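You operate a simulated robot arm through the tools that you are given. There is no shell and no other tool.

The job below is to be done with a simulated robot arm. You get a single attempt, and the scene is never put back.

Task
Make a stirred lime tea in the green cup, filled to its line.
Fine: juice of the lime in the press; cup on the small green tray; stir with the stirrer, back in its pot. Set down upright: what you pick out.
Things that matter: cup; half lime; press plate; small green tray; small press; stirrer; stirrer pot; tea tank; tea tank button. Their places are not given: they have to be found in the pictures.

Only the result counts: the job must be done as asked and must still hold three seconds after the hand-in. Knocking over, shifting, dropping, spilling or breaking anything else fails it.

Robot
A 7-joint arm with a two-finger gripper, fixed in place. Base frame: the origin is at the foot of the arm, x ahead of it, y to its left, z up; the work surface is at about z = 660. Lengths are in mm, angles in degrees, forces in N, time in s.
With the tool pointing down near the work surface it reaches from about 240 to 700 mm from the base axis. Its first joint turns from -66.0 to 66.0 degrees. Payload 2.45 kg.
Tool frame: the origin (TCP) lies between the finger pads and is the grasp point; the fingertips stand 26 mm ahead of it; z points along the fingers, y is the line along which they close. The gripper opens to 96 mm. The gripper's body begins 69 mm behind the TCP.
Orientation is told as [roll, pitch, yaw] about the base's x, y, z axes, in that order, counted from this pose: with the fingers straight down and closing along the base's y, the tool's x points along the base's -x, its y along +y and its z along -z.

Tools
- The arm moves only by the tool apply_moves. Its argument "commands" is one flat list of numbers, 7 for each row, row after row: the shift along the tool's x, y, z in cm, then the turn, a rotation vector about the tool's x, y, z in rad, then the finger opening in cm, from 0 to 9.6. In form: [tx, ty, tz, ax, ay, az, hand, tx, ty, tz, ax, ay, az, hand, ...]. A call has 1 to 20 rows; each row is the pose to reach, as a shift and turn from the pose commanded when the call began, along the tool's axes at that moment. A row lasts 0.2 s, in which the tool goes at most 50 mm and 8.6 degrees; a call with a longer step from one row to the next is refused whole, and so is a gripper value outside its range. Where a pose cannot be reached the arm comes as near as it can. A force on the tool above 90 N (or 10 N above the force at the start of the call, whichever is more), or a blocked arm, ends the call early, and 0.2 s more pass. Each finger halts on what it meets, pressing with about 21 N; the grip force reading is that of the motor and also rises with nothing between the fingers. The clock runs only during rows and for 0.2 s after the last one: add rows that repeat a pose to give the fingers time. The reply holds the time, the measured pose of the TCP, the force on the tool along the base axes, the opening and the grip force, in the units named above and with some noise, with the torque about the TCP (base axes, N m) and any sound that the robot's microphone picked up.
- Cameras (640 x 400 px; columns grow to the right, rows downward): "scene" is fixed at [148.9, -391.5, 1404.5]; the picture's right is [0.86, -0.52, 0.00], its down [-0.39, -0.65, -0.65] and it looks along [0.33, 0.55, -0.76] (base axes); focal length 240 px, centre (320, 200). "wrist" rides on the gripper at [82, 3, -98] in the tool frame; the picture's right is [-0.04, 1.00, 0.00], its down [-0.73, -0.03, -0.68] and it looks along [-0.68, -0.03, 0.73] (tool axes); focal length 256 px, centre (320, 200).
- camera(camera): a new picture of that camera. No time passes.
- measure_at(camera, pixels): for up to 12 pixels [column, row] of the newest picture of that camera ("zoom" is the newest enlarged one), the place [x, y, z] in the base frame of the surface seen there, good to about 3 mm. No time passes.
- close_up(camera, box): a new picture of the part [left, top, right, bottom] of that camera's present view, enlarged. No time passes.
- hand_in(): hands the job in; it is judged then, once.

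Open the gripper and draw the arm clear of the work before you hand the job in, unless the task says otherwise.

The tools are called after ">>>" as a command line: name --argument value ..., lists and objects as JSON in quotes. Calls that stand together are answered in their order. apply_moves: Moves the arm, as the interface text tells. Its arguments: {"type":"object","properties":{"commands":{"type":"array"}},"required":["commands"]} The other tools are called the same way: camera (camera) takes a picture; measure_at (camera, pixels) gives the place of the surface under pixels of a picture; close_up (camera, box) takes an enlarged picture of a part of a camera's view; hand_in () hands the job in.

At the start:

```text
time: 0.0
eef_pos: [346.7, -46.2, 1174.2]
tcp_rot: [0.0, -0.1, 0.0]
wrist_force: [-0.3, -0.6, 0.3]
torque: [-0.01, 0.02, -0.02]
gripper_width: 96.1
grasp_force: 0.1
```

scene: 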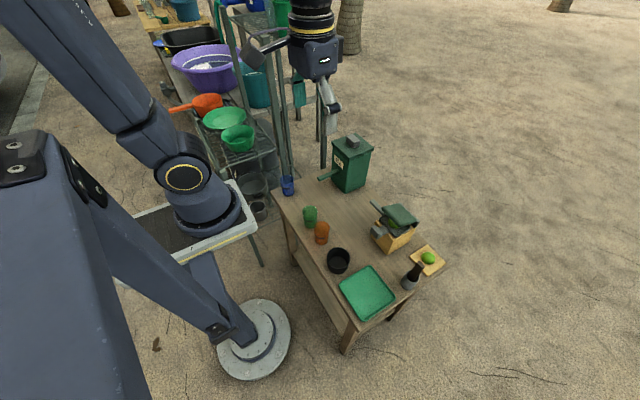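
wrist: 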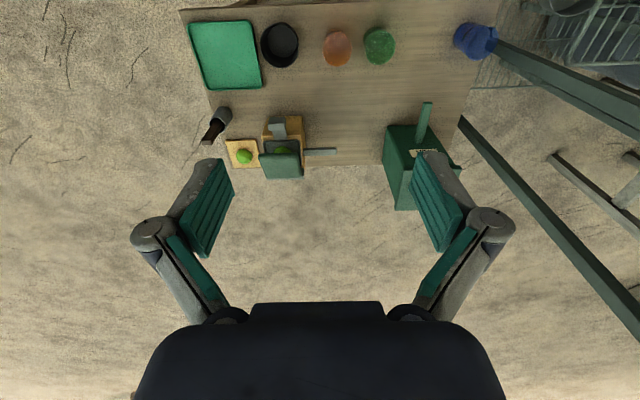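

I see a table with a green dispenser, a press, a board with a lime, a green cup, an orange cup, a black pot, a green tray and a blue item. I'll take enlarged pictures to identify each.

>>> close_up --camera "scene" --box '[260, 120, 460, 245]'

>>> close_up --camera "scene" --box '[300, 220, 460, 320]'

>>> close_up --camera "wrist" --box '[180, 0, 500, 200]'

```text
3.20 times, centred on (360, 182) of scene
```

zoom: 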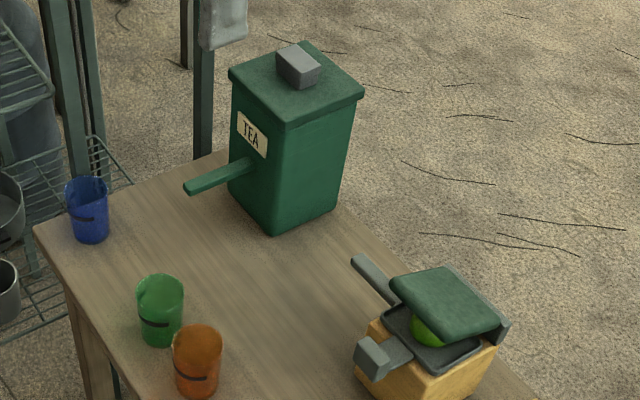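

```text
4.00 times, centred on (380, 270) of scene
```

zoom: 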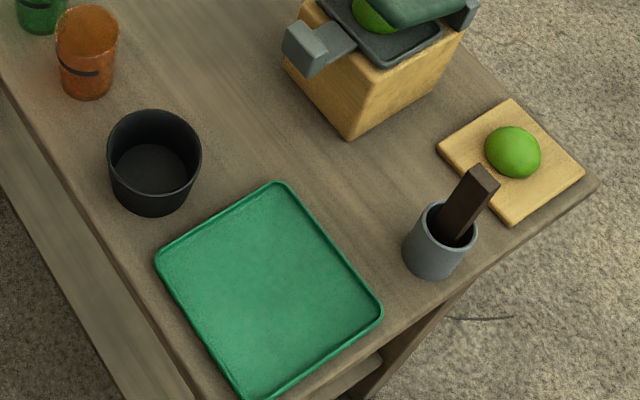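

```text
2.00 times, centred on (340, 100) of wrist
```

zoom: 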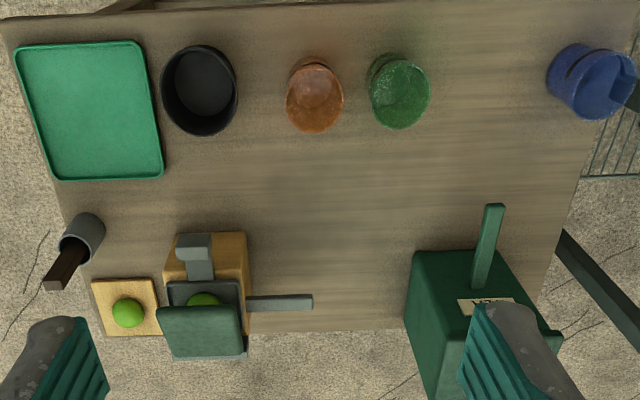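

The press seems to hold a lime half under a tilted plate, with a grey spout at the front and a grey bar to the side; a second lime lies on a board. I'll measure points of all the objects.

>>> close_up --camera "scene" --box '[360, 190, 424, 230]'

>>> camera --camera "scene"

>>> camera --camera "wrist"

>>> measure_at --camera "scene" --pixels '[[353, 141], [322, 178], [345, 190], [310, 210], [310, 226], [322, 228], [338, 255], [365, 290], [411, 270], [413, 282], [428, 258], [286, 180]]'

>>> measure_at --camera "wrist" --pixels '[[320, 152], [277, 130], [282, 165], [298, 125], [282, 148], [244, 155], [424, 110], [380, 45], [337, 48], [280, 45], [225, 55], [222, 115]]'

```text
10.00 times, centred on (392, 210) of scene
```

zoom: 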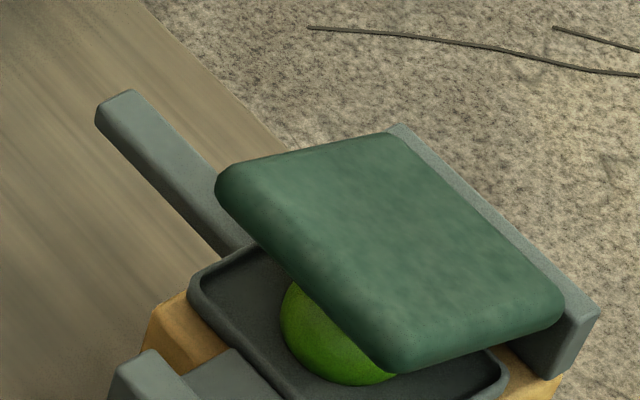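

```text
taken
```

scene: 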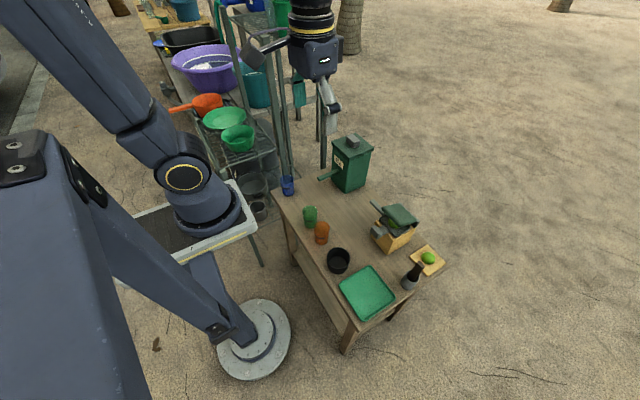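

```text
taken
```

wrist: 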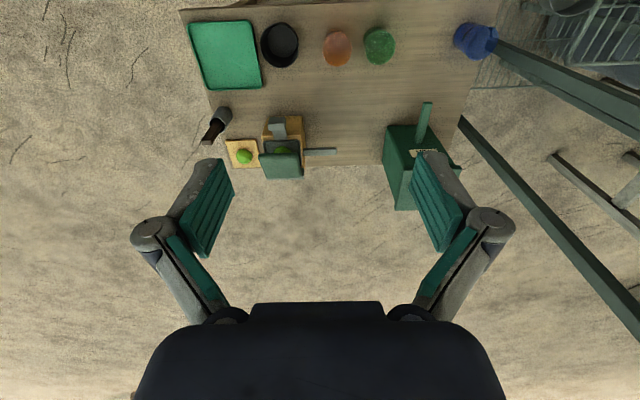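

```text
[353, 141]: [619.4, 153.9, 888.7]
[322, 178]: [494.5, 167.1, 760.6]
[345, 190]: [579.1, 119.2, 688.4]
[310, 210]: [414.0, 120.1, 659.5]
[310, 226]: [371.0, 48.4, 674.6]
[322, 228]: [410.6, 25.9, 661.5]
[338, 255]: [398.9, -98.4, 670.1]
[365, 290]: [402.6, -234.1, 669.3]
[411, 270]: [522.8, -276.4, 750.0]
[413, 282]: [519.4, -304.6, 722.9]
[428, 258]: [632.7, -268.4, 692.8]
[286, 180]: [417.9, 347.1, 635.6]
```

```text
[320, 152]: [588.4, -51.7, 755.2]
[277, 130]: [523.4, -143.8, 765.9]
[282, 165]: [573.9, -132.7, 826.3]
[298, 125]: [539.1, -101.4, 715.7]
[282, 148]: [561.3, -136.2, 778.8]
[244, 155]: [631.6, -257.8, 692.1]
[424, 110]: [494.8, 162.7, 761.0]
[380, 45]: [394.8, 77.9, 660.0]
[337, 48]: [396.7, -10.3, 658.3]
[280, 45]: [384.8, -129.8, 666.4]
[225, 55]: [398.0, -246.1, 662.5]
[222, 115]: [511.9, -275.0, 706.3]
```

The cups look translucent; next I enlarge the green cup and the press further and measure their edges.

>>> close_up --camera "wrist" --box '[300, 10, 428, 90]'

>>> close_up --camera "scene" --box '[290, 195, 338, 255]'

>>> close_up --camera "wrist" --box '[200, 90, 360, 190]'

>>> close_up --camera "scene" --box '[310, 120, 390, 200]'

>>> close_up --camera "scene" --box '[360, 195, 440, 260]'

```text
5.00 times, centred on (364, 50) of wrist
```

zoom: 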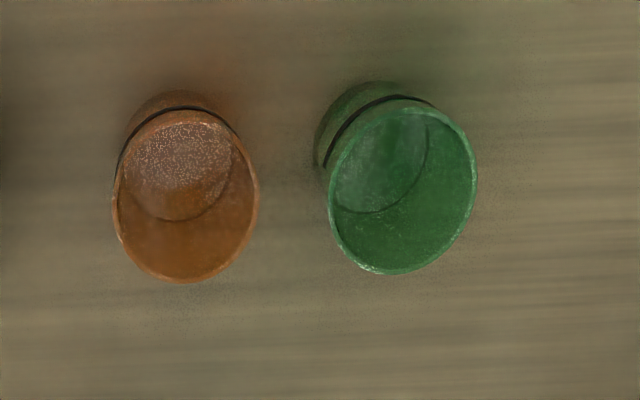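

```text
6.67 times, centred on (314, 225) of scene
```

zoom: 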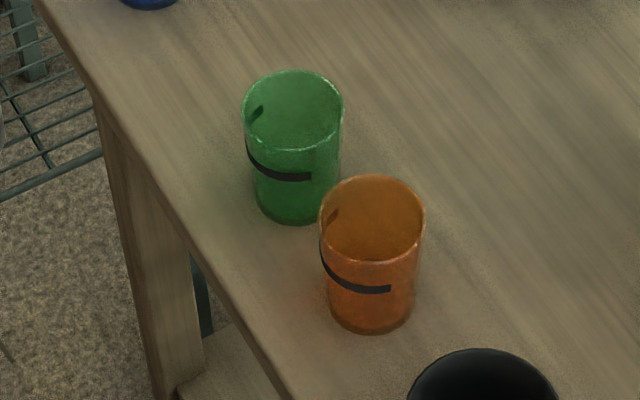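

```text
4.00 times, centred on (280, 140) of wrist
```

zoom: 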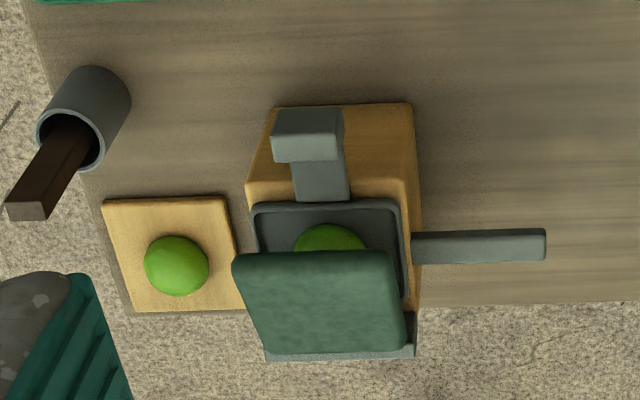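

```text
5.00 times, centred on (350, 160) of scene
```

zoom: 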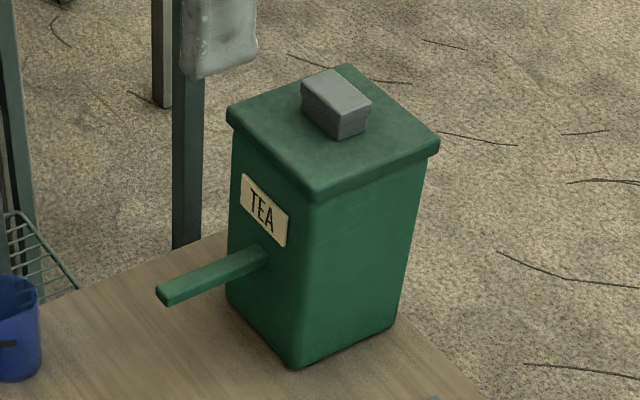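

```text
6.15 times, centred on (400, 228) of scene
```

zoom: 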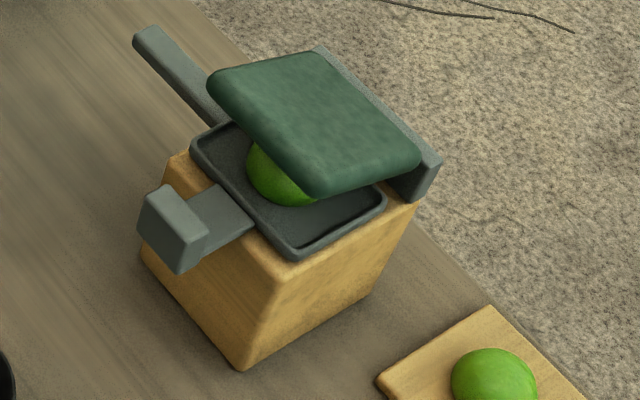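

I'm measuring detail on the press from the newest zoom: the front block, arm, side bar, pan rim, plate and wood body.

>>> measure_at --camera "zoom" --pixels '[[170, 205], [155, 225], [190, 245], [182, 270], [225, 210], [150, 35], [140, 48], [200, 95], [200, 150], [295, 255], [385, 205], [420, 190]]'

>>> measure_at --camera "zoom" --pixels '[[220, 72], [318, 60], [412, 158], [320, 188], [315, 120], [320, 50], [240, 365], [145, 255], [300, 260], [180, 165], [280, 180], [265, 215]]'

```text
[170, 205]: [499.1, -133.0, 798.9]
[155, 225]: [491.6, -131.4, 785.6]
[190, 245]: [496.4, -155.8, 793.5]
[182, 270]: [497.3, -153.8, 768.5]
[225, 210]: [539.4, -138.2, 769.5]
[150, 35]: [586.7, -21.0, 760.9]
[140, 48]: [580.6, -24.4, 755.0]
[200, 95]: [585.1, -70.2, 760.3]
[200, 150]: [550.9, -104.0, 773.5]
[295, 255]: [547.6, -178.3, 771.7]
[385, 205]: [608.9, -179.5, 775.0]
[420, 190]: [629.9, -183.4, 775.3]
```

```text
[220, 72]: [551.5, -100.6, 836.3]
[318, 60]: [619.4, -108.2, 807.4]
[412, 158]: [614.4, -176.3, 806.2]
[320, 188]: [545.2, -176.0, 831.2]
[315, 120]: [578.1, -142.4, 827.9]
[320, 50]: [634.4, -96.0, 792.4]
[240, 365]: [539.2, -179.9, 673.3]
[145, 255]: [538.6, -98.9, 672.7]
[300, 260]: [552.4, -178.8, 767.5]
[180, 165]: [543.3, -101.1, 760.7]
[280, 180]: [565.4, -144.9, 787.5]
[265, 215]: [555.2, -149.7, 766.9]
```

The side bar of the press (tip near x 585, y -21, z 757) resembles the tank's spout; now I'll measure the green cup and tank precisely with fresh zooms.

>>> close_up --camera "scene" --box '[294, 200, 326, 230]'

```text
13.33 times, centred on (310, 215) of scene
```

zoom: 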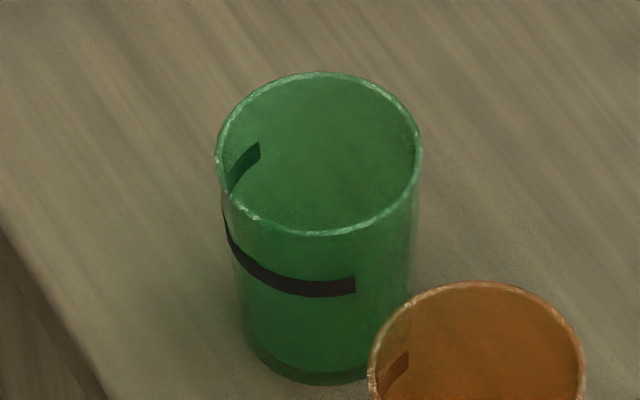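

I see the rim ellipse centred near (318,153) and a black band from (225,215) to (355,290). I'll measure along the rim, band, and base.

>>> measure_at --camera "zoom" --pixels '[[318, 232], [218, 155], [320, 73], [420, 155], [290, 288], [350, 288], [240, 255], [250, 345], [310, 375], [390, 260], [310, 335], [320, 150]]'

>>> camera --camera "wrist"

>>> measure_at --camera "wrist" --pixels '[[366, 40], [395, 47], [382, 28], [382, 64], [380, 35], [384, 52], [372, 27], [337, 60], [323, 46], [350, 46], [337, 31], [330, 40]]'

```text
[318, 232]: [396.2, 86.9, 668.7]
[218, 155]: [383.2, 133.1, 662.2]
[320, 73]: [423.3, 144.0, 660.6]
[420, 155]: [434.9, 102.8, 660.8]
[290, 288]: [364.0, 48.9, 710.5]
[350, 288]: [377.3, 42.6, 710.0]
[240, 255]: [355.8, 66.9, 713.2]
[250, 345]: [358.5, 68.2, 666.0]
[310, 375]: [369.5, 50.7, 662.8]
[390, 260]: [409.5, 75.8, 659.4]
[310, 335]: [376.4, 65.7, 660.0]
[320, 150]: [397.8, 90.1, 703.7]
```

```text
taken
```

wrist: 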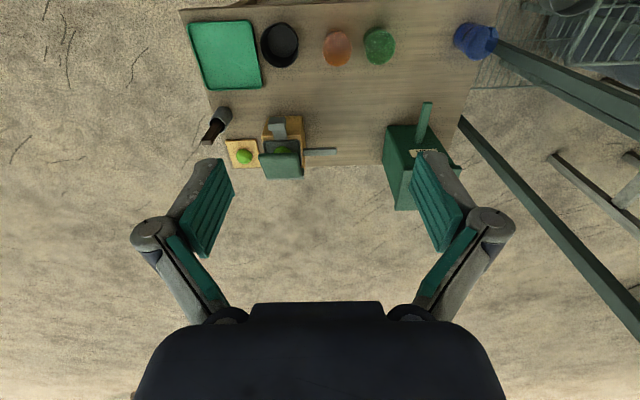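

```text
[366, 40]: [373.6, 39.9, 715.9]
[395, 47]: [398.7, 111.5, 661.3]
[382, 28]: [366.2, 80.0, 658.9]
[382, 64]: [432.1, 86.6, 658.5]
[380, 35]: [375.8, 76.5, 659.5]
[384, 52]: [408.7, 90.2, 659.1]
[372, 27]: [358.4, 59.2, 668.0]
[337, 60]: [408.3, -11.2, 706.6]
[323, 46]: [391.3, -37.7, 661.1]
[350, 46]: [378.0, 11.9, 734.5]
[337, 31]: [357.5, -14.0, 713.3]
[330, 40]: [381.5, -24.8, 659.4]
```

The cup appears centred near (380,68) with its line at about z=711 and rim near z=740. I'll lower the arm toward the cup to see it closer with the wrist camera.

>>> apply_moves --commands '[0.55, 1.2, 3.7, 0, 0, 0, 9.6, 1.1, 2.4, 7.4, 0, 0, 0, 9.6, 1.65, 3.6, 11.1, 0, 0, 0, 9.6, 2.2, 4.8, 14.8, 0, 0, 0, 9.6, 2.75, 6.0, 18.5, 0, 0, 0, 9.6, 3.3, 7.2, 22.2, 0, 0, 0, 9.6, 3.85, 8.4, 25.9, 0, 0, 0, 9.6, 4.4, 9.6, 29.6, 0, 0, 0, 9.6, 4.95, 10.8, 33.3, 0, 0, 0, 9.6, 5.5, 12.0, 36.0, 0, 0, 0, 9.6, 5.5, 12.0, 36.0, 0, 0, 0, 9.6]'

>>> camera --camera "wrist"

>>> camera --camera "scene"

```text
time: 2.4
eef_pos: [301.0, 78.6, 807.8]
tcp_rot: [0.0, 0.1, 0.0]
wrist_force: [0.4, -0.3, 0.2]
torque: [-0.04, 0.02, 0.01]
gripper_width: 96.0
grasp_force: 0.1
out of reach, approached as far as the arm can: row 5, 6, 7, 8, 9, 10, 11
```

```text
taken
```

wrist: 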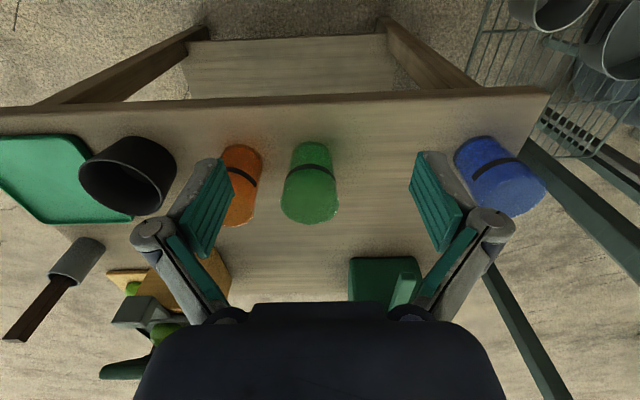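

```text
taken
```

scene: 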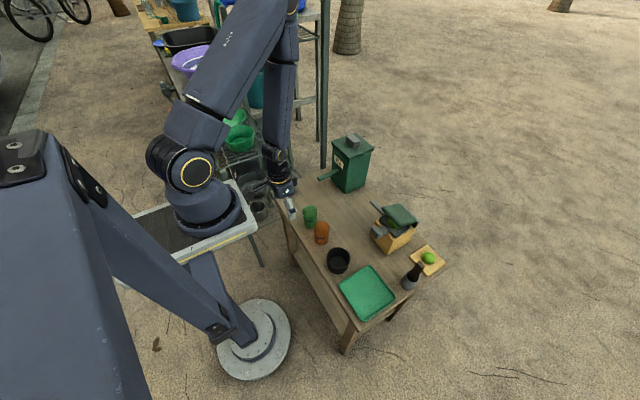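

The wrist view now shows the green cup with its line clearly near (312,165). I'll enlarge it and measure the line and base.

>>> close_up --camera "wrist" --box '[210, 130, 370, 230]'

>>> measure_at --camera "wrist" --pixels '[[288, 174], [310, 166], [331, 175], [300, 168], [322, 168], [312, 143], [296, 147], [327, 147], [310, 220], [312, 185], [239, 176], [255, 184]]'

>>> measure_at --camera "zoom" --pixels '[[400, 54], [350, 130], [400, 145], [440, 140], [482, 170], [320, 170]]'

```text
4.00 times, centred on (290, 180) of wrist
```

zoom: 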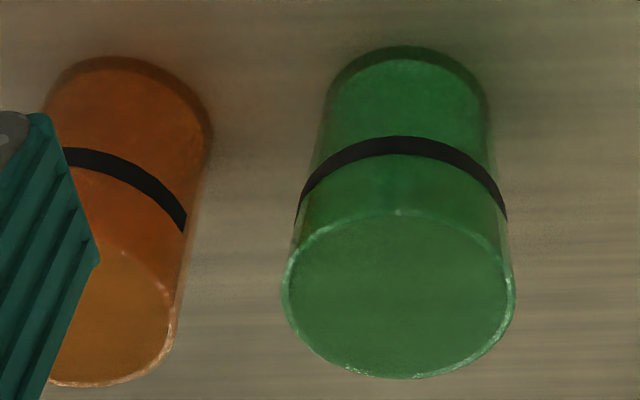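

```text
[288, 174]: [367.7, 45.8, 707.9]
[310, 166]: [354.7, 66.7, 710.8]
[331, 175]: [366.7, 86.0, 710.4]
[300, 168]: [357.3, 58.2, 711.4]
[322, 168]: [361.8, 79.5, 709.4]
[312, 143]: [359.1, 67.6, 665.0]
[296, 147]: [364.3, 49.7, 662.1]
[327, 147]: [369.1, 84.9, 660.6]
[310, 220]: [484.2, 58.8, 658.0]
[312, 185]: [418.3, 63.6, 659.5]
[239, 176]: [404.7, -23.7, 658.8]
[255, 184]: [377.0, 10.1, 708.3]
```

```text
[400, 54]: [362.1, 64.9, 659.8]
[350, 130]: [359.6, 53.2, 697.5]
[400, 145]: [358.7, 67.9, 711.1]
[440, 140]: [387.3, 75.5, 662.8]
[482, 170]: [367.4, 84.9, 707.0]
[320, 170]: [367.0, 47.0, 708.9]
```

The cup centre fits to about (380.5,66.5), rim about z=738, line about z=710. Next I move so the wrist camera looks at the press to understand its spout and the front arm.

>>> apply_moves --commands '[0, 0, -4, 0, 0, 0, 9.6, -2, -2, -8.3, 0, 0, 0, 9.6, -4, -5, -8.3, 0, 0, 0, 9.6, -6, -8.5, -8.3, 0, 0, 0, 9.6, -8, -12, -8.3, 0, 0, 0, 9.6, -10, -16, -8.3, 0, 0, 0, 9.6, -11.7, -20.3, -8.3, 0, 0, 0, 9.6, -11.7, -20.3, -8.3, 0, 0, 0, 9.6]'

>>> camera --camera "wrist"

>>> close_up --camera "wrist" --box '[200, 120, 440, 270]'

```text
refused: row 2 steps farther than a row can; nothing moved
```

```text
taken
```

wrist: 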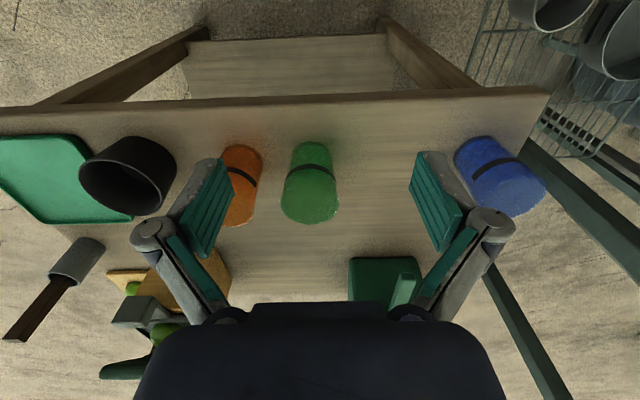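

```text
2.67 times, centred on (320, 195) of wrist
```

zoom: 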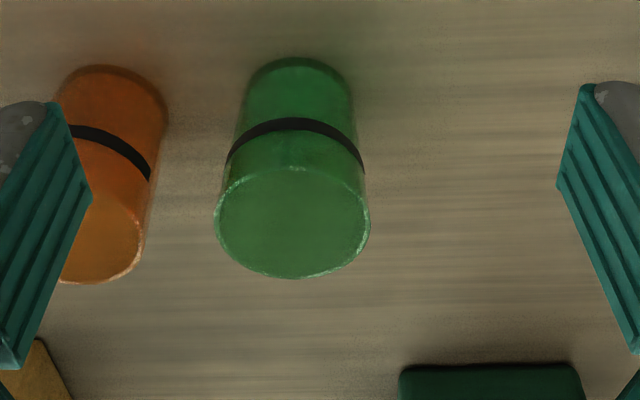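

The call was refused because row 2 stepped too far (over 50 mm). I'll resend with smaller steps.

>>> apply_moves --commands '[0, 0, -4, 0, 0, 0, 9.6, -1, -2, -8, 0, 0, 0, 9.6, -3, -5, -8.3, 0, 0, 0, 9.6, -5, -8.5, -8.3, 0, 0, 0, 9.6, -7, -12, -8.3, 0, 0, 0, 9.6, -9, -15.5, -8.3, 0, 0, 0, 9.6, -11, -19, -8.3, 0, 0, 0, 9.6, -11.7, -20.3, -8.3, 0, 0, 0, 9.6, -11.7, -20.3, -8.3, 0, 0, 0, 9.6]'

>>> camera --camera "wrist"

>>> close_up --camera "wrist" --box '[200, 120, 440, 270]'

```text
time: 4.4
eef_pos: [417.7, -126.9, 891.3]
tcp_rot: [0.0, -0.1, 0.1]
wrist_force: [0.7, -0.7, 0.1]
torque: [0.03, 0.0, 0.0]
gripper_width: 96.2
grasp_force: 0.1
out of reach, approached as far as the arm can: row 1, 2, 3
```

```text
taken
```

wrist: 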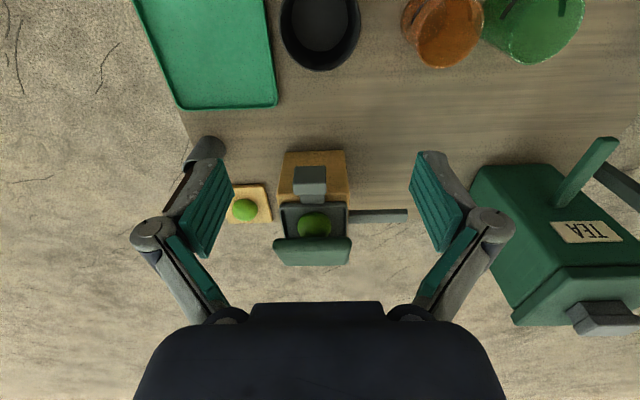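

```text
2.67 times, centred on (320, 195) of wrist
```

zoom: 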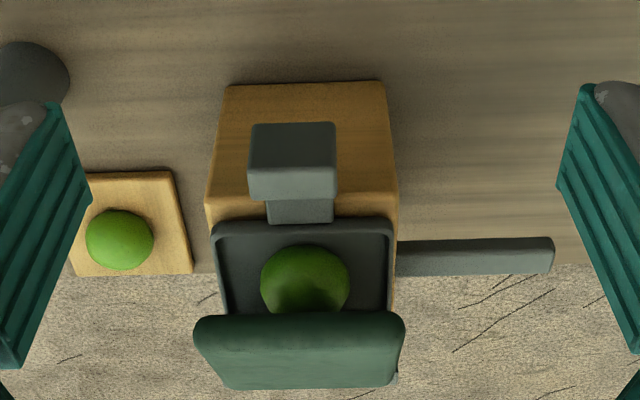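

I see the front block at zoom (250–337,122–200) and the side bar to (553,255). I'll measure these on the zoom.

>>> measure_at --camera "zoom" --pixels '[[292, 126], [292, 165], [292, 175], [292, 195], [255, 150], [333, 150], [300, 210], [270, 215], [330, 215], [548, 242], [548, 265], [410, 260]]'

>>> measure_at --camera "zoom" --pixels '[[300, 222], [225, 225], [385, 225], [305, 250], [305, 290], [300, 320], [300, 350], [300, 380], [205, 325], [400, 325], [230, 380], [392, 385]]'

>>> close_up --camera "wrist" --box '[260, 140, 360, 270]'

```text
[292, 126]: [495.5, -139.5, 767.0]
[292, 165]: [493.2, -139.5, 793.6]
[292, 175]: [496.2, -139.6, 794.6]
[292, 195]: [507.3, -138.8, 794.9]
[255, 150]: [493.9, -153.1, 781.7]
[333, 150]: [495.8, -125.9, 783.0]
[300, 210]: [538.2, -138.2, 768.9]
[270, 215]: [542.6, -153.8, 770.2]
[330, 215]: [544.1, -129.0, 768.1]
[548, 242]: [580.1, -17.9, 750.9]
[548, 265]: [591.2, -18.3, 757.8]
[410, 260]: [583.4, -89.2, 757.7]
```

```text
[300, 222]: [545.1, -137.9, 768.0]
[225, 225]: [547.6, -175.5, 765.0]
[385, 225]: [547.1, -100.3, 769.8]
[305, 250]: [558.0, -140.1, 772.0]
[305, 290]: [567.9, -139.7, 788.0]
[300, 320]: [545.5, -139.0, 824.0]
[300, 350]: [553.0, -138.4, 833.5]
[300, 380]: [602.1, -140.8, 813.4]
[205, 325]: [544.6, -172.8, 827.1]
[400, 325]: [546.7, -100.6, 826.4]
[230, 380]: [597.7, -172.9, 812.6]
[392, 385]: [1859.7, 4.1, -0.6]
```

```text
3.08 times, centred on (310, 205) of wrist
```

zoom: 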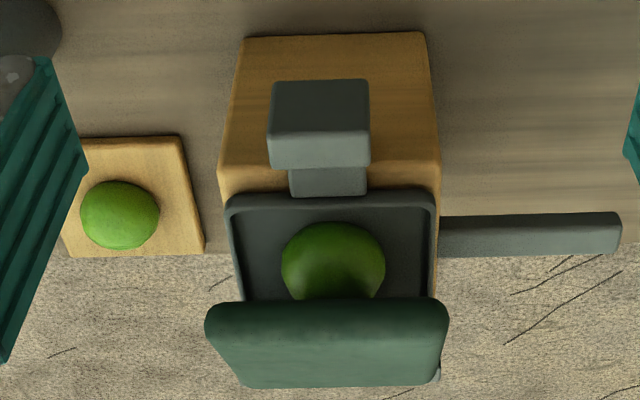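

The wrist view leaves it unclear whether the front block or the side bar is the spout. I'll close the fingers, move left of the press and yaw/pitch the tool to look at it horizontally from the side.

>>> apply_moves --commands '[-0.43, 2.27, 0, 0, 0, 0.132, 8, -0.86, 4.54, 0, 0, 0, 0.264, 6, -1.29, 6.81, 0, 0, 0, 0.396, 4, -1.72, 9.08, 0, 0, 0, 0.528, 2, -2.15, 11.35, 0, 0, 0, 0.66, 1, -2.58, 13.62, 0, 0, 0, 0.792, 0, -3.0, 15.9, 0, 0, 0, 0.925, 0, -3.0, 15.9, 0, 0, 0, 0.925, 0]'

```text
time: 6.2
eef_pos: [445.8, 35.8, 890.4]
tcp_rot: [0.0, 0.0, -53.0]
wrist_force: [0.3, -0.7, -0.6]
torque: [0.0, 0.0, 0.0]
gripper_width: 0.1
grasp_force: 21.5
```

The yaw is -53° as intended and the fingers are closed. Now I pitch the tool forward 47° and lower to about z=785 for a horizontal view.

>>> apply_moves --commands '[0, 0, 1.5, 0, -0.137, 0, 0, 0, 0, 3, 0, -0.274, 0, 0, 0, 0, 4.5, 0, -0.411, 0, 0, 0, 0, 6, 0, -0.548, 0, 0, 0, 0, 8, 0, -0.685, 0, 0, 0, 0, 10.5, 0, -0.82, 0, 0, 0, 0, 10.5, 0, -0.82, 0, 0]'

>>> camera --camera "wrist"

>>> camera --camera "scene"

```text
time: 7.8
eef_pos: [447.3, 37.2, 786.9]
tcp_rot: [-0.1, -47.0, -52.9]
wrist_force: [0.4, 1.0, 0.3]
torque: [0.0, -0.03, 0.01]
gripper_width: 0.0
grasp_force: 21.0
out of reach, approached as far as the arm can: row 5
```

```text
taken
```

wrist: 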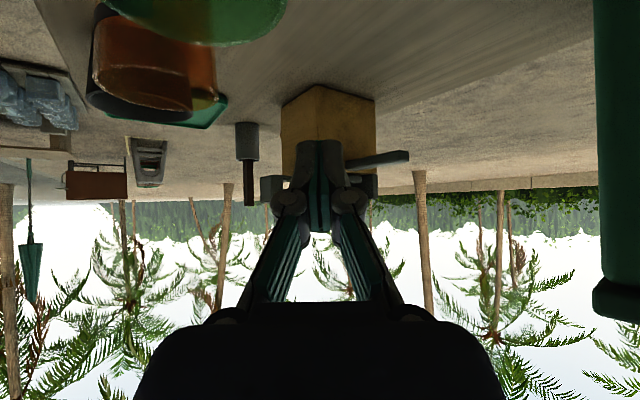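

```text
taken
```

scene: 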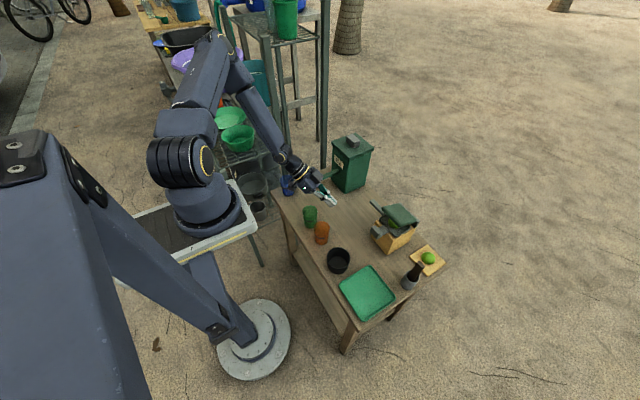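

The closed fingers block the view of the press; I'll open them (they stay above the cup rims at z≈769) and look again.

>>> apply_moves --commands '[0, 0, 0, 0, 0, 0, 2, 0, 0, 0, 0, 0, 0, 4, 0, 0, 0, 0, 0, 0, 6, 0, 0, 0, 0, 0, 0, 8, 0, 0, 0, 0, 0, 0, 9.6, 0, 0, 0, 0, 0, 0, 9.6]'

>>> camera --camera "wrist"

>>> close_up --camera "wrist" --box '[220, 70, 420, 240]'

```text
time: 9.2
eef_pos: [448.1, 37.4, 787.5]
tcp_rot: [0.0, -47.1, -52.9]
wrist_force: [-0.8, -0.3, 0.5]
torque: [0.03, 0.03, 0.02]
gripper_width: 96.0
grasp_force: 0.1
```

```text
taken
```

wrist: 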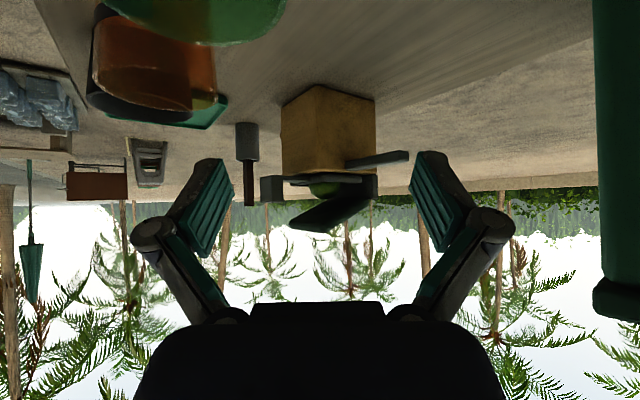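

```text
2.35 times, centred on (320, 155) of wrist
```

zoom: 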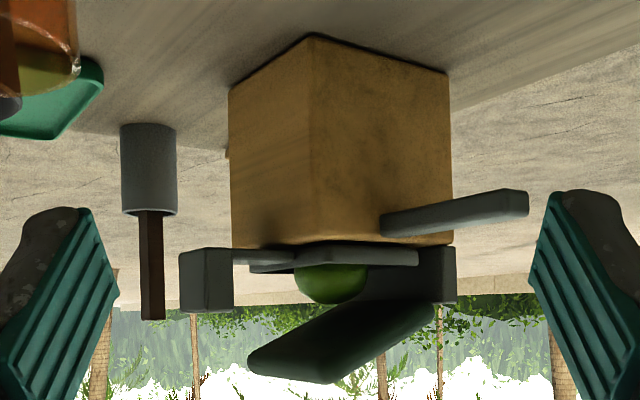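

The side view shows the bar leaving the wood just below the pan like a drain, and the front block is a stub standing on an arm at pan level. I'll measure the bar's underside and tip from this view.

>>> measure_at --camera "zoom" --pixels '[[385, 222], [385, 233], [450, 208], [450, 222], [500, 193], [500, 210], [520, 194], [520, 210], [215, 255], [185, 300], [220, 308], [260, 258]]'

>>> measure_at --camera "zoom" --pixels '[[149, 130], [149, 208], [150, 215], [152, 315], [130, 130], [172, 130], [335, 265], [335, 290], [290, 368], [430, 300], [445, 300], [312, 100]]'

>>> measure_at --camera "wrist" --pixels '[[600, 100], [605, 250], [605, 290], [200, 20], [150, 95], [100, 50], [280, 10]]'

```text
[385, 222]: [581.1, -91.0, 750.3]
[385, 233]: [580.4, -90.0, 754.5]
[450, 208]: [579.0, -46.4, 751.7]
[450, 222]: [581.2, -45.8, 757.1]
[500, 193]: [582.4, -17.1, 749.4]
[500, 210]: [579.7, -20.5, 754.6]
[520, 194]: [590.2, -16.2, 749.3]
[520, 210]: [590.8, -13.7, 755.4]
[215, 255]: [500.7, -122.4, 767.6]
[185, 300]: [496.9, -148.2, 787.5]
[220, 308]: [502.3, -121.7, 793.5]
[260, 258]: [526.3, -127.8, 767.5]
```

```text
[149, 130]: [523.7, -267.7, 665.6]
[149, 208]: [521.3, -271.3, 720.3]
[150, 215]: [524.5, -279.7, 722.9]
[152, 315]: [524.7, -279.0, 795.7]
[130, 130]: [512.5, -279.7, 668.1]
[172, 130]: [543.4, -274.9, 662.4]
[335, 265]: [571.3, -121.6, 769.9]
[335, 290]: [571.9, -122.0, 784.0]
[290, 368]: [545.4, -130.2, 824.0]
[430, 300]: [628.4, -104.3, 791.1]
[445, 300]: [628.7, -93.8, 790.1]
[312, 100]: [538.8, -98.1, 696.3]
```

```text
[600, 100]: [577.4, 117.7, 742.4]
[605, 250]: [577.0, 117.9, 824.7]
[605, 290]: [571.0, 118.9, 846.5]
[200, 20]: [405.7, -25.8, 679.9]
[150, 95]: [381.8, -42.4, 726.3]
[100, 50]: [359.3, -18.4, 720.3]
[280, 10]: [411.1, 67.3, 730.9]
```

The side bar spans z≈747–758 with its tip at y≈-16, giving about 9 mm over the cup rim (738). I'll straighten the tool to vertical while rising, then turn to yaw -90 above the green cup.

>>> apply_moves --commands '[-1.0, 0, -0.95, 0, 0.137, 0, 9.6, -2.0, 0, -1.9, 0, 0.274, 0, 9.6, -3.0, 0, -2.8, 0, 0.411, 0, 9.6, -4.0, 0, -3.7, 0, 0.548, 0, 9.6, -4.7, 0, -4.4, 0, 0.685, 0, 9.6, -5.1, 0, -4.8, 0, 0.82, 0, 9.6, -5.1, 0, -4.8, 0, 0.82, 0, 9.6]'

```text
time: 10.8
eef_pos: [448.8, 37.0, 859.3]
tcp_rot: [0.1, 0.1, -52.9]
wrist_force: [0.3, -0.6, 0.5]
torque: [0.0, -0.03, -0.04]
gripper_width: 96.4
grasp_force: 0.2
```

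Now vertical at yaw -53. I'll turn the remaining 37° and centre above the green cup at z≈830.

>>> apply_moves --commands '[1.3, -0.74, 0.5, 0, 0, 0.13, 9.6, 2.6, -1.48, 1.0, 0, 0, 0.26, 9.6, 3.9, -2.2, 1.5, 0, 0, 0.39, 9.6, 5.2, -2.95, 2.2, 0, 0, 0.52, 9.6, 6.47, -3.68, 2.9, 0, 0, 0.647, 9.6, 6.47, -3.68, 2.9, 0, 0, 0.647, 9.6]'

>>> camera --camera "wrist"

>>> close_up --camera "scene" --box '[260, 160, 360, 240]'

```text
time: 12.2
eef_pos: [378.6, 64.4, 829.2]
tcp_rot: [0.0, 0.1, -90.1]
wrist_force: [-0.2, 0.2, 0.4]
torque: [0.0, 0.01, -0.01]
gripper_width: 96.2
grasp_force: 0.0
```

```text
taken
```

wrist: 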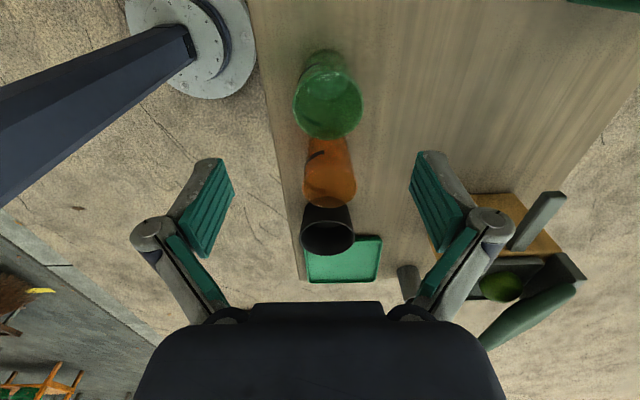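

```text
5.00 times, centred on (310, 200) of scene
```

zoom: 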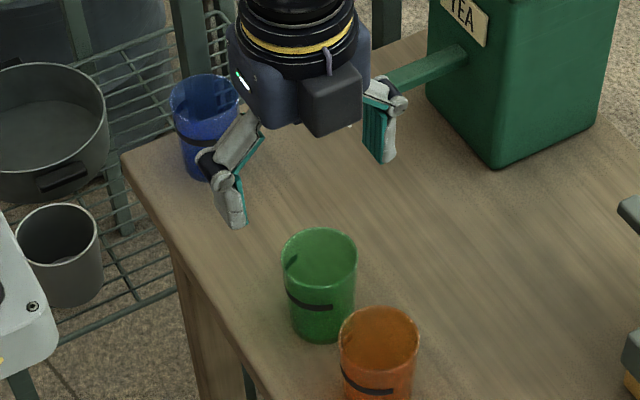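

I compare the cup's rim in the wrist view with the tool axis; a closer look at the rim will tell the exact centre.

>>> close_up --camera "wrist" --box '[280, 40, 376, 100]'

>>> close_up --camera "wrist" --box '[280, 80, 376, 140]'

```text
6.67 times, centred on (328, 70) of wrist
```

zoom: 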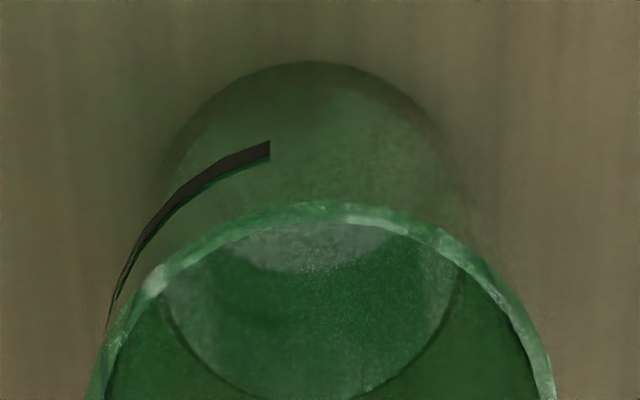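

```text
6.67 times, centred on (328, 110) of wrist
```

zoom: 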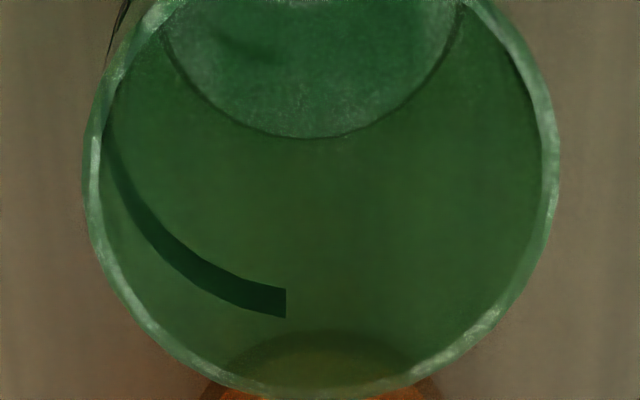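

The rim centre computes to about (382.5,65.5). I'll descend straight down around it to TCP z≈705 with the fingers open along x.

>>> apply_moves --commands '[0.11, 0.39, 2.5, 0, 0, 0, 9.6, 0.11, 0.39, 5.0, 0, 0, 0, 9.6, 0.11, 0.39, 7.5, 0, 0, 0, 9.6, 0.11, 0.39, 10.0, 0, 0, 0, 9.6, 0.11, 0.39, 12.4, 0, 0, 0, 9.6, 0.11, 0.39, 12.4, 0, 0, 0, 9.6]'

>>> camera --camera "wrist"

>>> close_up --camera "scene" --box '[260, 160, 360, 240]'

```text
time: 13.6
eef_pos: [382.8, 67.8, 704.9]
tcp_rot: [-0.1, 0.0, -90.1]
wrist_force: [-0.2, 0.2, 0.1]
torque: [0.01, 0.0, -0.01]
gripper_width: 96.2
grasp_force: 0.1
```

```text
taken
```

wrist: 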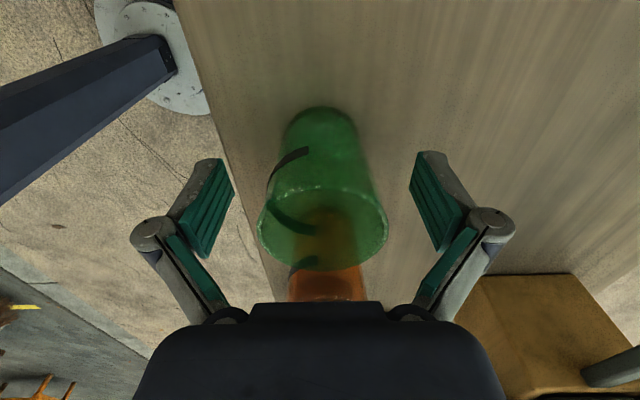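

```text
5.00 times, centred on (310, 200) of scene
```

zoom: 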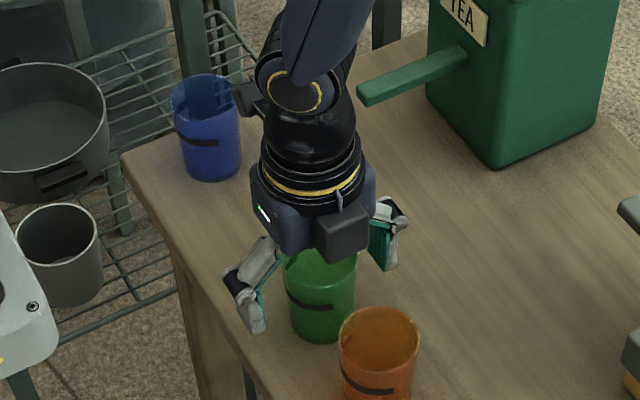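

The cup sits between the fingers. I'll close the fingers on it.

>>> apply_moves --commands '[0, 0, 0, 0, 0, 0, 7.5, 0, 0, 0, 0, 0, 0, 6.0, 0, 0, 0, 0, 0, 0, 5.0, 0, 0, 0, 0, 0, 0, 4.0, 0, 0, 0, 0, 0, 0, 3.5, 0, 0, 0, 0, 0, 0, 3.5, 0, 0, 0, 0, 0, 0, 3.5]'

>>> camera --camera "wrist"

```text
time: 15.2
eef_pos: [383.4, 67.4, 705.5]
tcp_rot: [0.1, 0.0, -90.0]
wrist_force: [0.9, 1.0, 1.6]
torque: [-0.03, -0.03, -0.01]
gripper_width: 49.8
grasp_force: 20.7
```

```text
taken
```

wrist: 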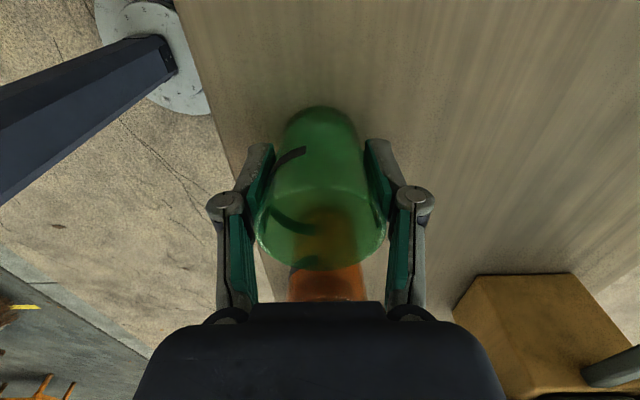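

The fingers hold the cup at 49.8 mm. The tank is close to the camera's side at yaw -90, so I'll lift, carry to (556,30) and turn to yaw -60 before approaching the press spout diagonally.

>>> apply_moves --commands '[0, 0, -2, 0, 0, 0, 3.5, 0, 0, -5, 0, 0, 0, 3.5, 0, 0, -8, 0, 0, 0, 3.5, -0.5, 2.5, -8, 0, 0, -0.08, 3.5, -1.1, 5.5, -8, 0, 0, -0.17, 3.5, -1.8, 8.5, -8, 0, 0, -0.26, 3.5, -2.5, 11.5, -8, 0, 0, -0.35, 3.5, -3.1, 14.5, -8, 0, 0, -0.44, 3.5, -3.74, 17.26, -8, 0, 0, -0.524, 3.5, -3.74, 17.26, -8, 0, 0, -0.524, 3.5]'

>>> camera --camera "wrist"

>>> camera --camera "scene"

```text
time: 17.4
eef_pos: [556.4, 28.3, 782.7]
tcp_rot: [0.0, -0.1, -59.9]
wrist_force: [-0.7, 0.1, 0.6]
torque: [-0.01, 0.0, 0.0]
gripper_width: 49.2
grasp_force: 20.9
```

```text
taken
```

wrist: 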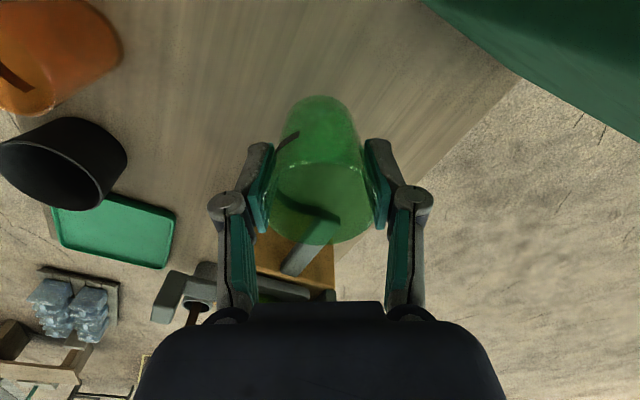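

```text
taken
```

scene: 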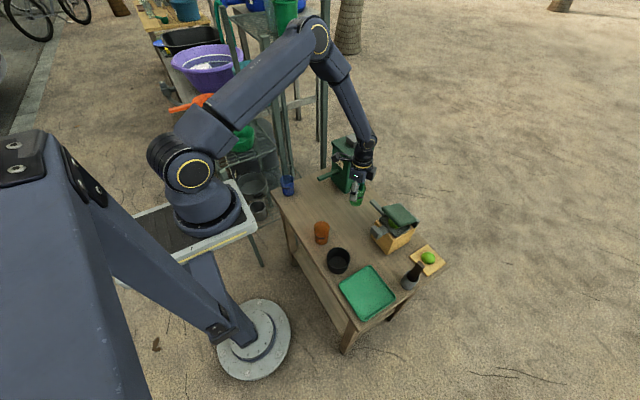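

The cup is held cleanly at z≈783. Before lowering, I check where the table's far edge lies near the press spout.

>>> measure_at --camera "scene" --pixels '[[366, 203], [370, 203], [374, 203], [378, 203], [366, 215], [370, 212], [380, 206], [362, 195], [367, 190], [372, 195], [376, 208], [360, 210]]'

>>> close_up --camera "scene" --box '[330, 160, 430, 240]'

```text
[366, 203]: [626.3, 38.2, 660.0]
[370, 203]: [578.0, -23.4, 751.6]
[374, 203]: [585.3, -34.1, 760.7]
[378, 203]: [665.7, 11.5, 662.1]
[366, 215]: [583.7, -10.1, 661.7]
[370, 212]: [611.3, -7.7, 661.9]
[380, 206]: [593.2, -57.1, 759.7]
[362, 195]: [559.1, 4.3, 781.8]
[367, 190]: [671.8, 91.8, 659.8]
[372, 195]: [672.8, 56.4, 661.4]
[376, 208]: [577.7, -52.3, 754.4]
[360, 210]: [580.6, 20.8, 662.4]
```

```text
5.00 times, centred on (380, 200) of scene
```

zoom: 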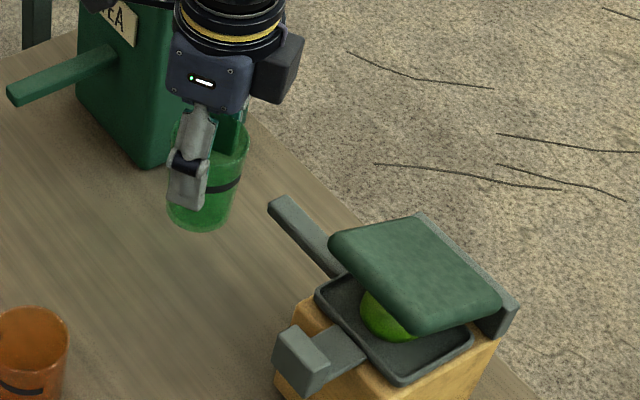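

The table extends past x=672 here, good. I see a grey box on the gripper's leading side at zoom (278,70); I'll measure it to be sure that it clears the press plate.

>>> measure_at --camera "zoom" --pixels '[[278, 70], [300, 45], [282, 97], [257, 75], [265, 95], [295, 80], [210, 80], [190, 60], [240, 85], [230, 20], [270, 40], [188, 150]]'

```text
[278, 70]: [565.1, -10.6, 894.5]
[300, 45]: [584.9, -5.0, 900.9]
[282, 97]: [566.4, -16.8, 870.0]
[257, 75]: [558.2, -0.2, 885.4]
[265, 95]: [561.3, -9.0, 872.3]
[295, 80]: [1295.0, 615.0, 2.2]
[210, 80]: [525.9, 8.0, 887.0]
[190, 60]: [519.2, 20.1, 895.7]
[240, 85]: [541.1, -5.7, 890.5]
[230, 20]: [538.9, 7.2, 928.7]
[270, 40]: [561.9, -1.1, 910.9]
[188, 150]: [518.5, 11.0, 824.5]
```

The box's leading face is 44 mm ahead and 86 mm above the TCP, so it clears the plate by about 30 mm. I lower the cup to about 3 mm above the table at (556,28).

>>> apply_moves --commands '[0, 0, 2, 0, 0, 0, 3.5, 0, 0, 4, 0, 0, 0, 3.5, 0, 0, 6, 0, 0, 0, 3.5, 0, 0, 7.3, 0, 0, 0, 3.5, 0, 0, 7.3, 0, 0, 0, 3.5]'

>>> camera --camera "wrist"

>>> close_up --camera "scene" --box '[330, 160, 430, 240]'

```text
time: 18.6
eef_pos: [558.6, 29.4, 711.3]
tcp_rot: [0.2, -0.2, -60.0]
wrist_force: [3.4, -0.6, 16.8]
torque: [-0.05, -0.06, 0.0]
gripper_width: 47.9
grasp_force: 20.9
```

```text
taken
```

wrist: 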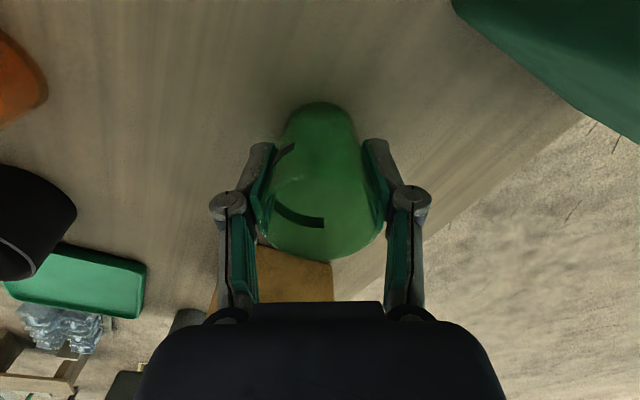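

```text
5.00 times, centred on (380, 200) of scene
```

zoom: 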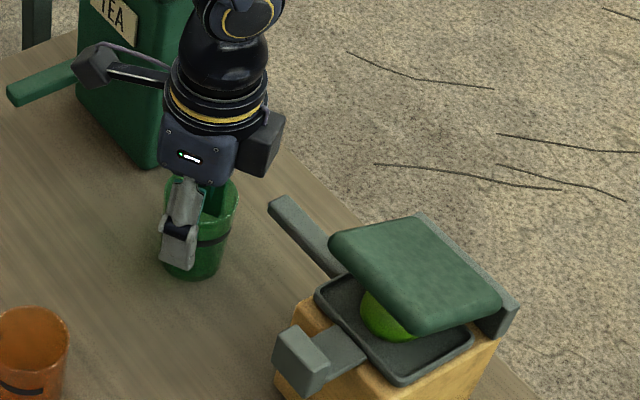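

The upward force of 16.8 N suggests the cup already touches the table at TCP z=711, so it may have slipped a few mm. I'll repeat the pose and read again.

>>> apply_moves --commands '[0, 0, -0.2, 0, 0, 0, 3.5]'

>>> close_up --camera "scene" --box '[345, 185, 385, 225]'

>>> close_up --camera "wrist" --box '[200, 80, 440, 290]'

```text
time: 19.0
eef_pos: [553.7, 29.3, 711.5]
tcp_rot: [-0.3, 0.1, -60.0]
wrist_force: [0.5, 0.3, 1.3]
torque: [0.01, -0.05, 0.02]
gripper_width: 47.4
grasp_force: 20.8
```

```text
10.00 times, centred on (365, 205) of scene
```

zoom: 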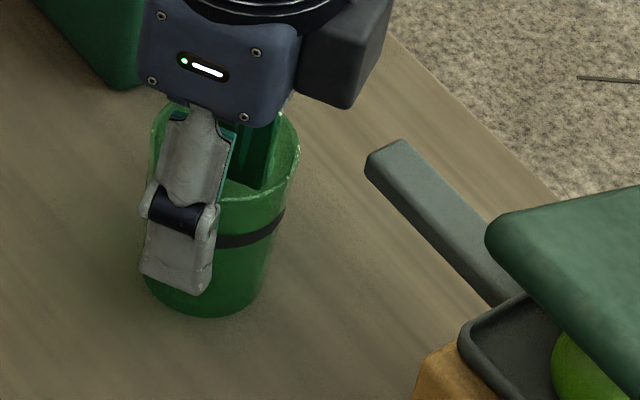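

```text
1.90 times, centred on (320, 185) of wrist
```

zoom: 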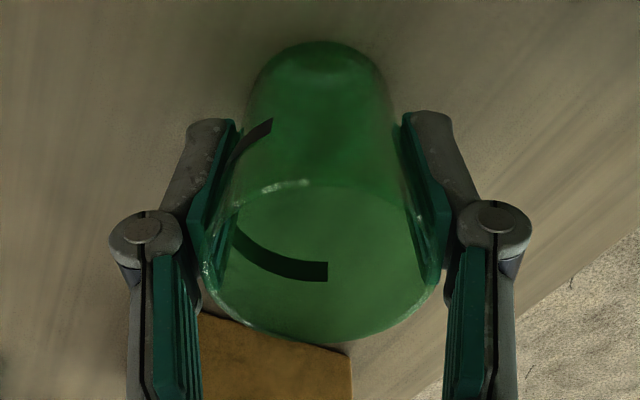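

The cup slid a few mm within the grip but now stands on the table. I'll release, lower the fingers by about 8 mm, and regrip here so that the hold is firm.

>>> apply_moves --commands '[0, 0, 0, 0, 0, 0, 5.5, 0, 0, 0, 0, 0, 0, 6.5, 0, 0, 0.4, 0, 0, 0, 6.5, 0, 0, 0.9, 0, 0, 0, 6.5, 0, 0, 0.9, 0, 0, 0, 6.5]'

>>> camera --camera "wrist"

>>> close_up --camera "scene" --box '[345, 185, 385, 225]'

```text
time: 20.2
eef_pos: [556.2, 29.1, 704.1]
tcp_rot: [0.0, 0.1, -60.0]
wrist_force: [0.9, -0.2, -0.6]
torque: [0.01, 0.0, -0.01]
gripper_width: 64.8
grasp_force: 0.1
```

```text
taken
```

wrist: 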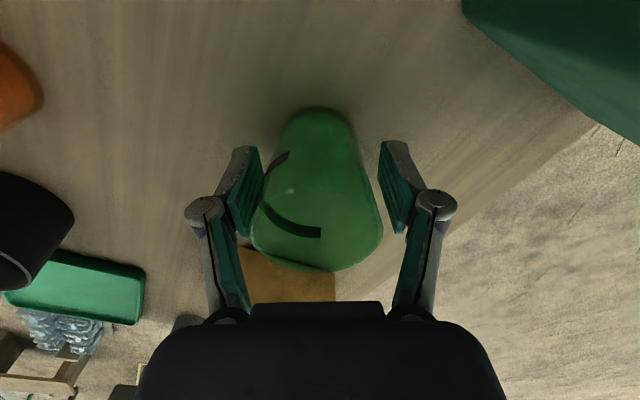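

```text
10.00 times, centred on (365, 205) of scene
```

zoom: 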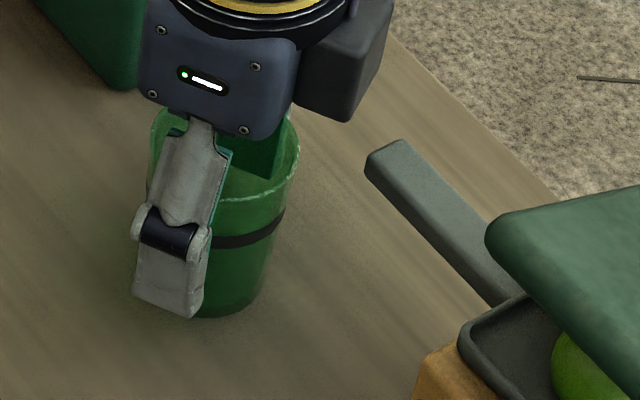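

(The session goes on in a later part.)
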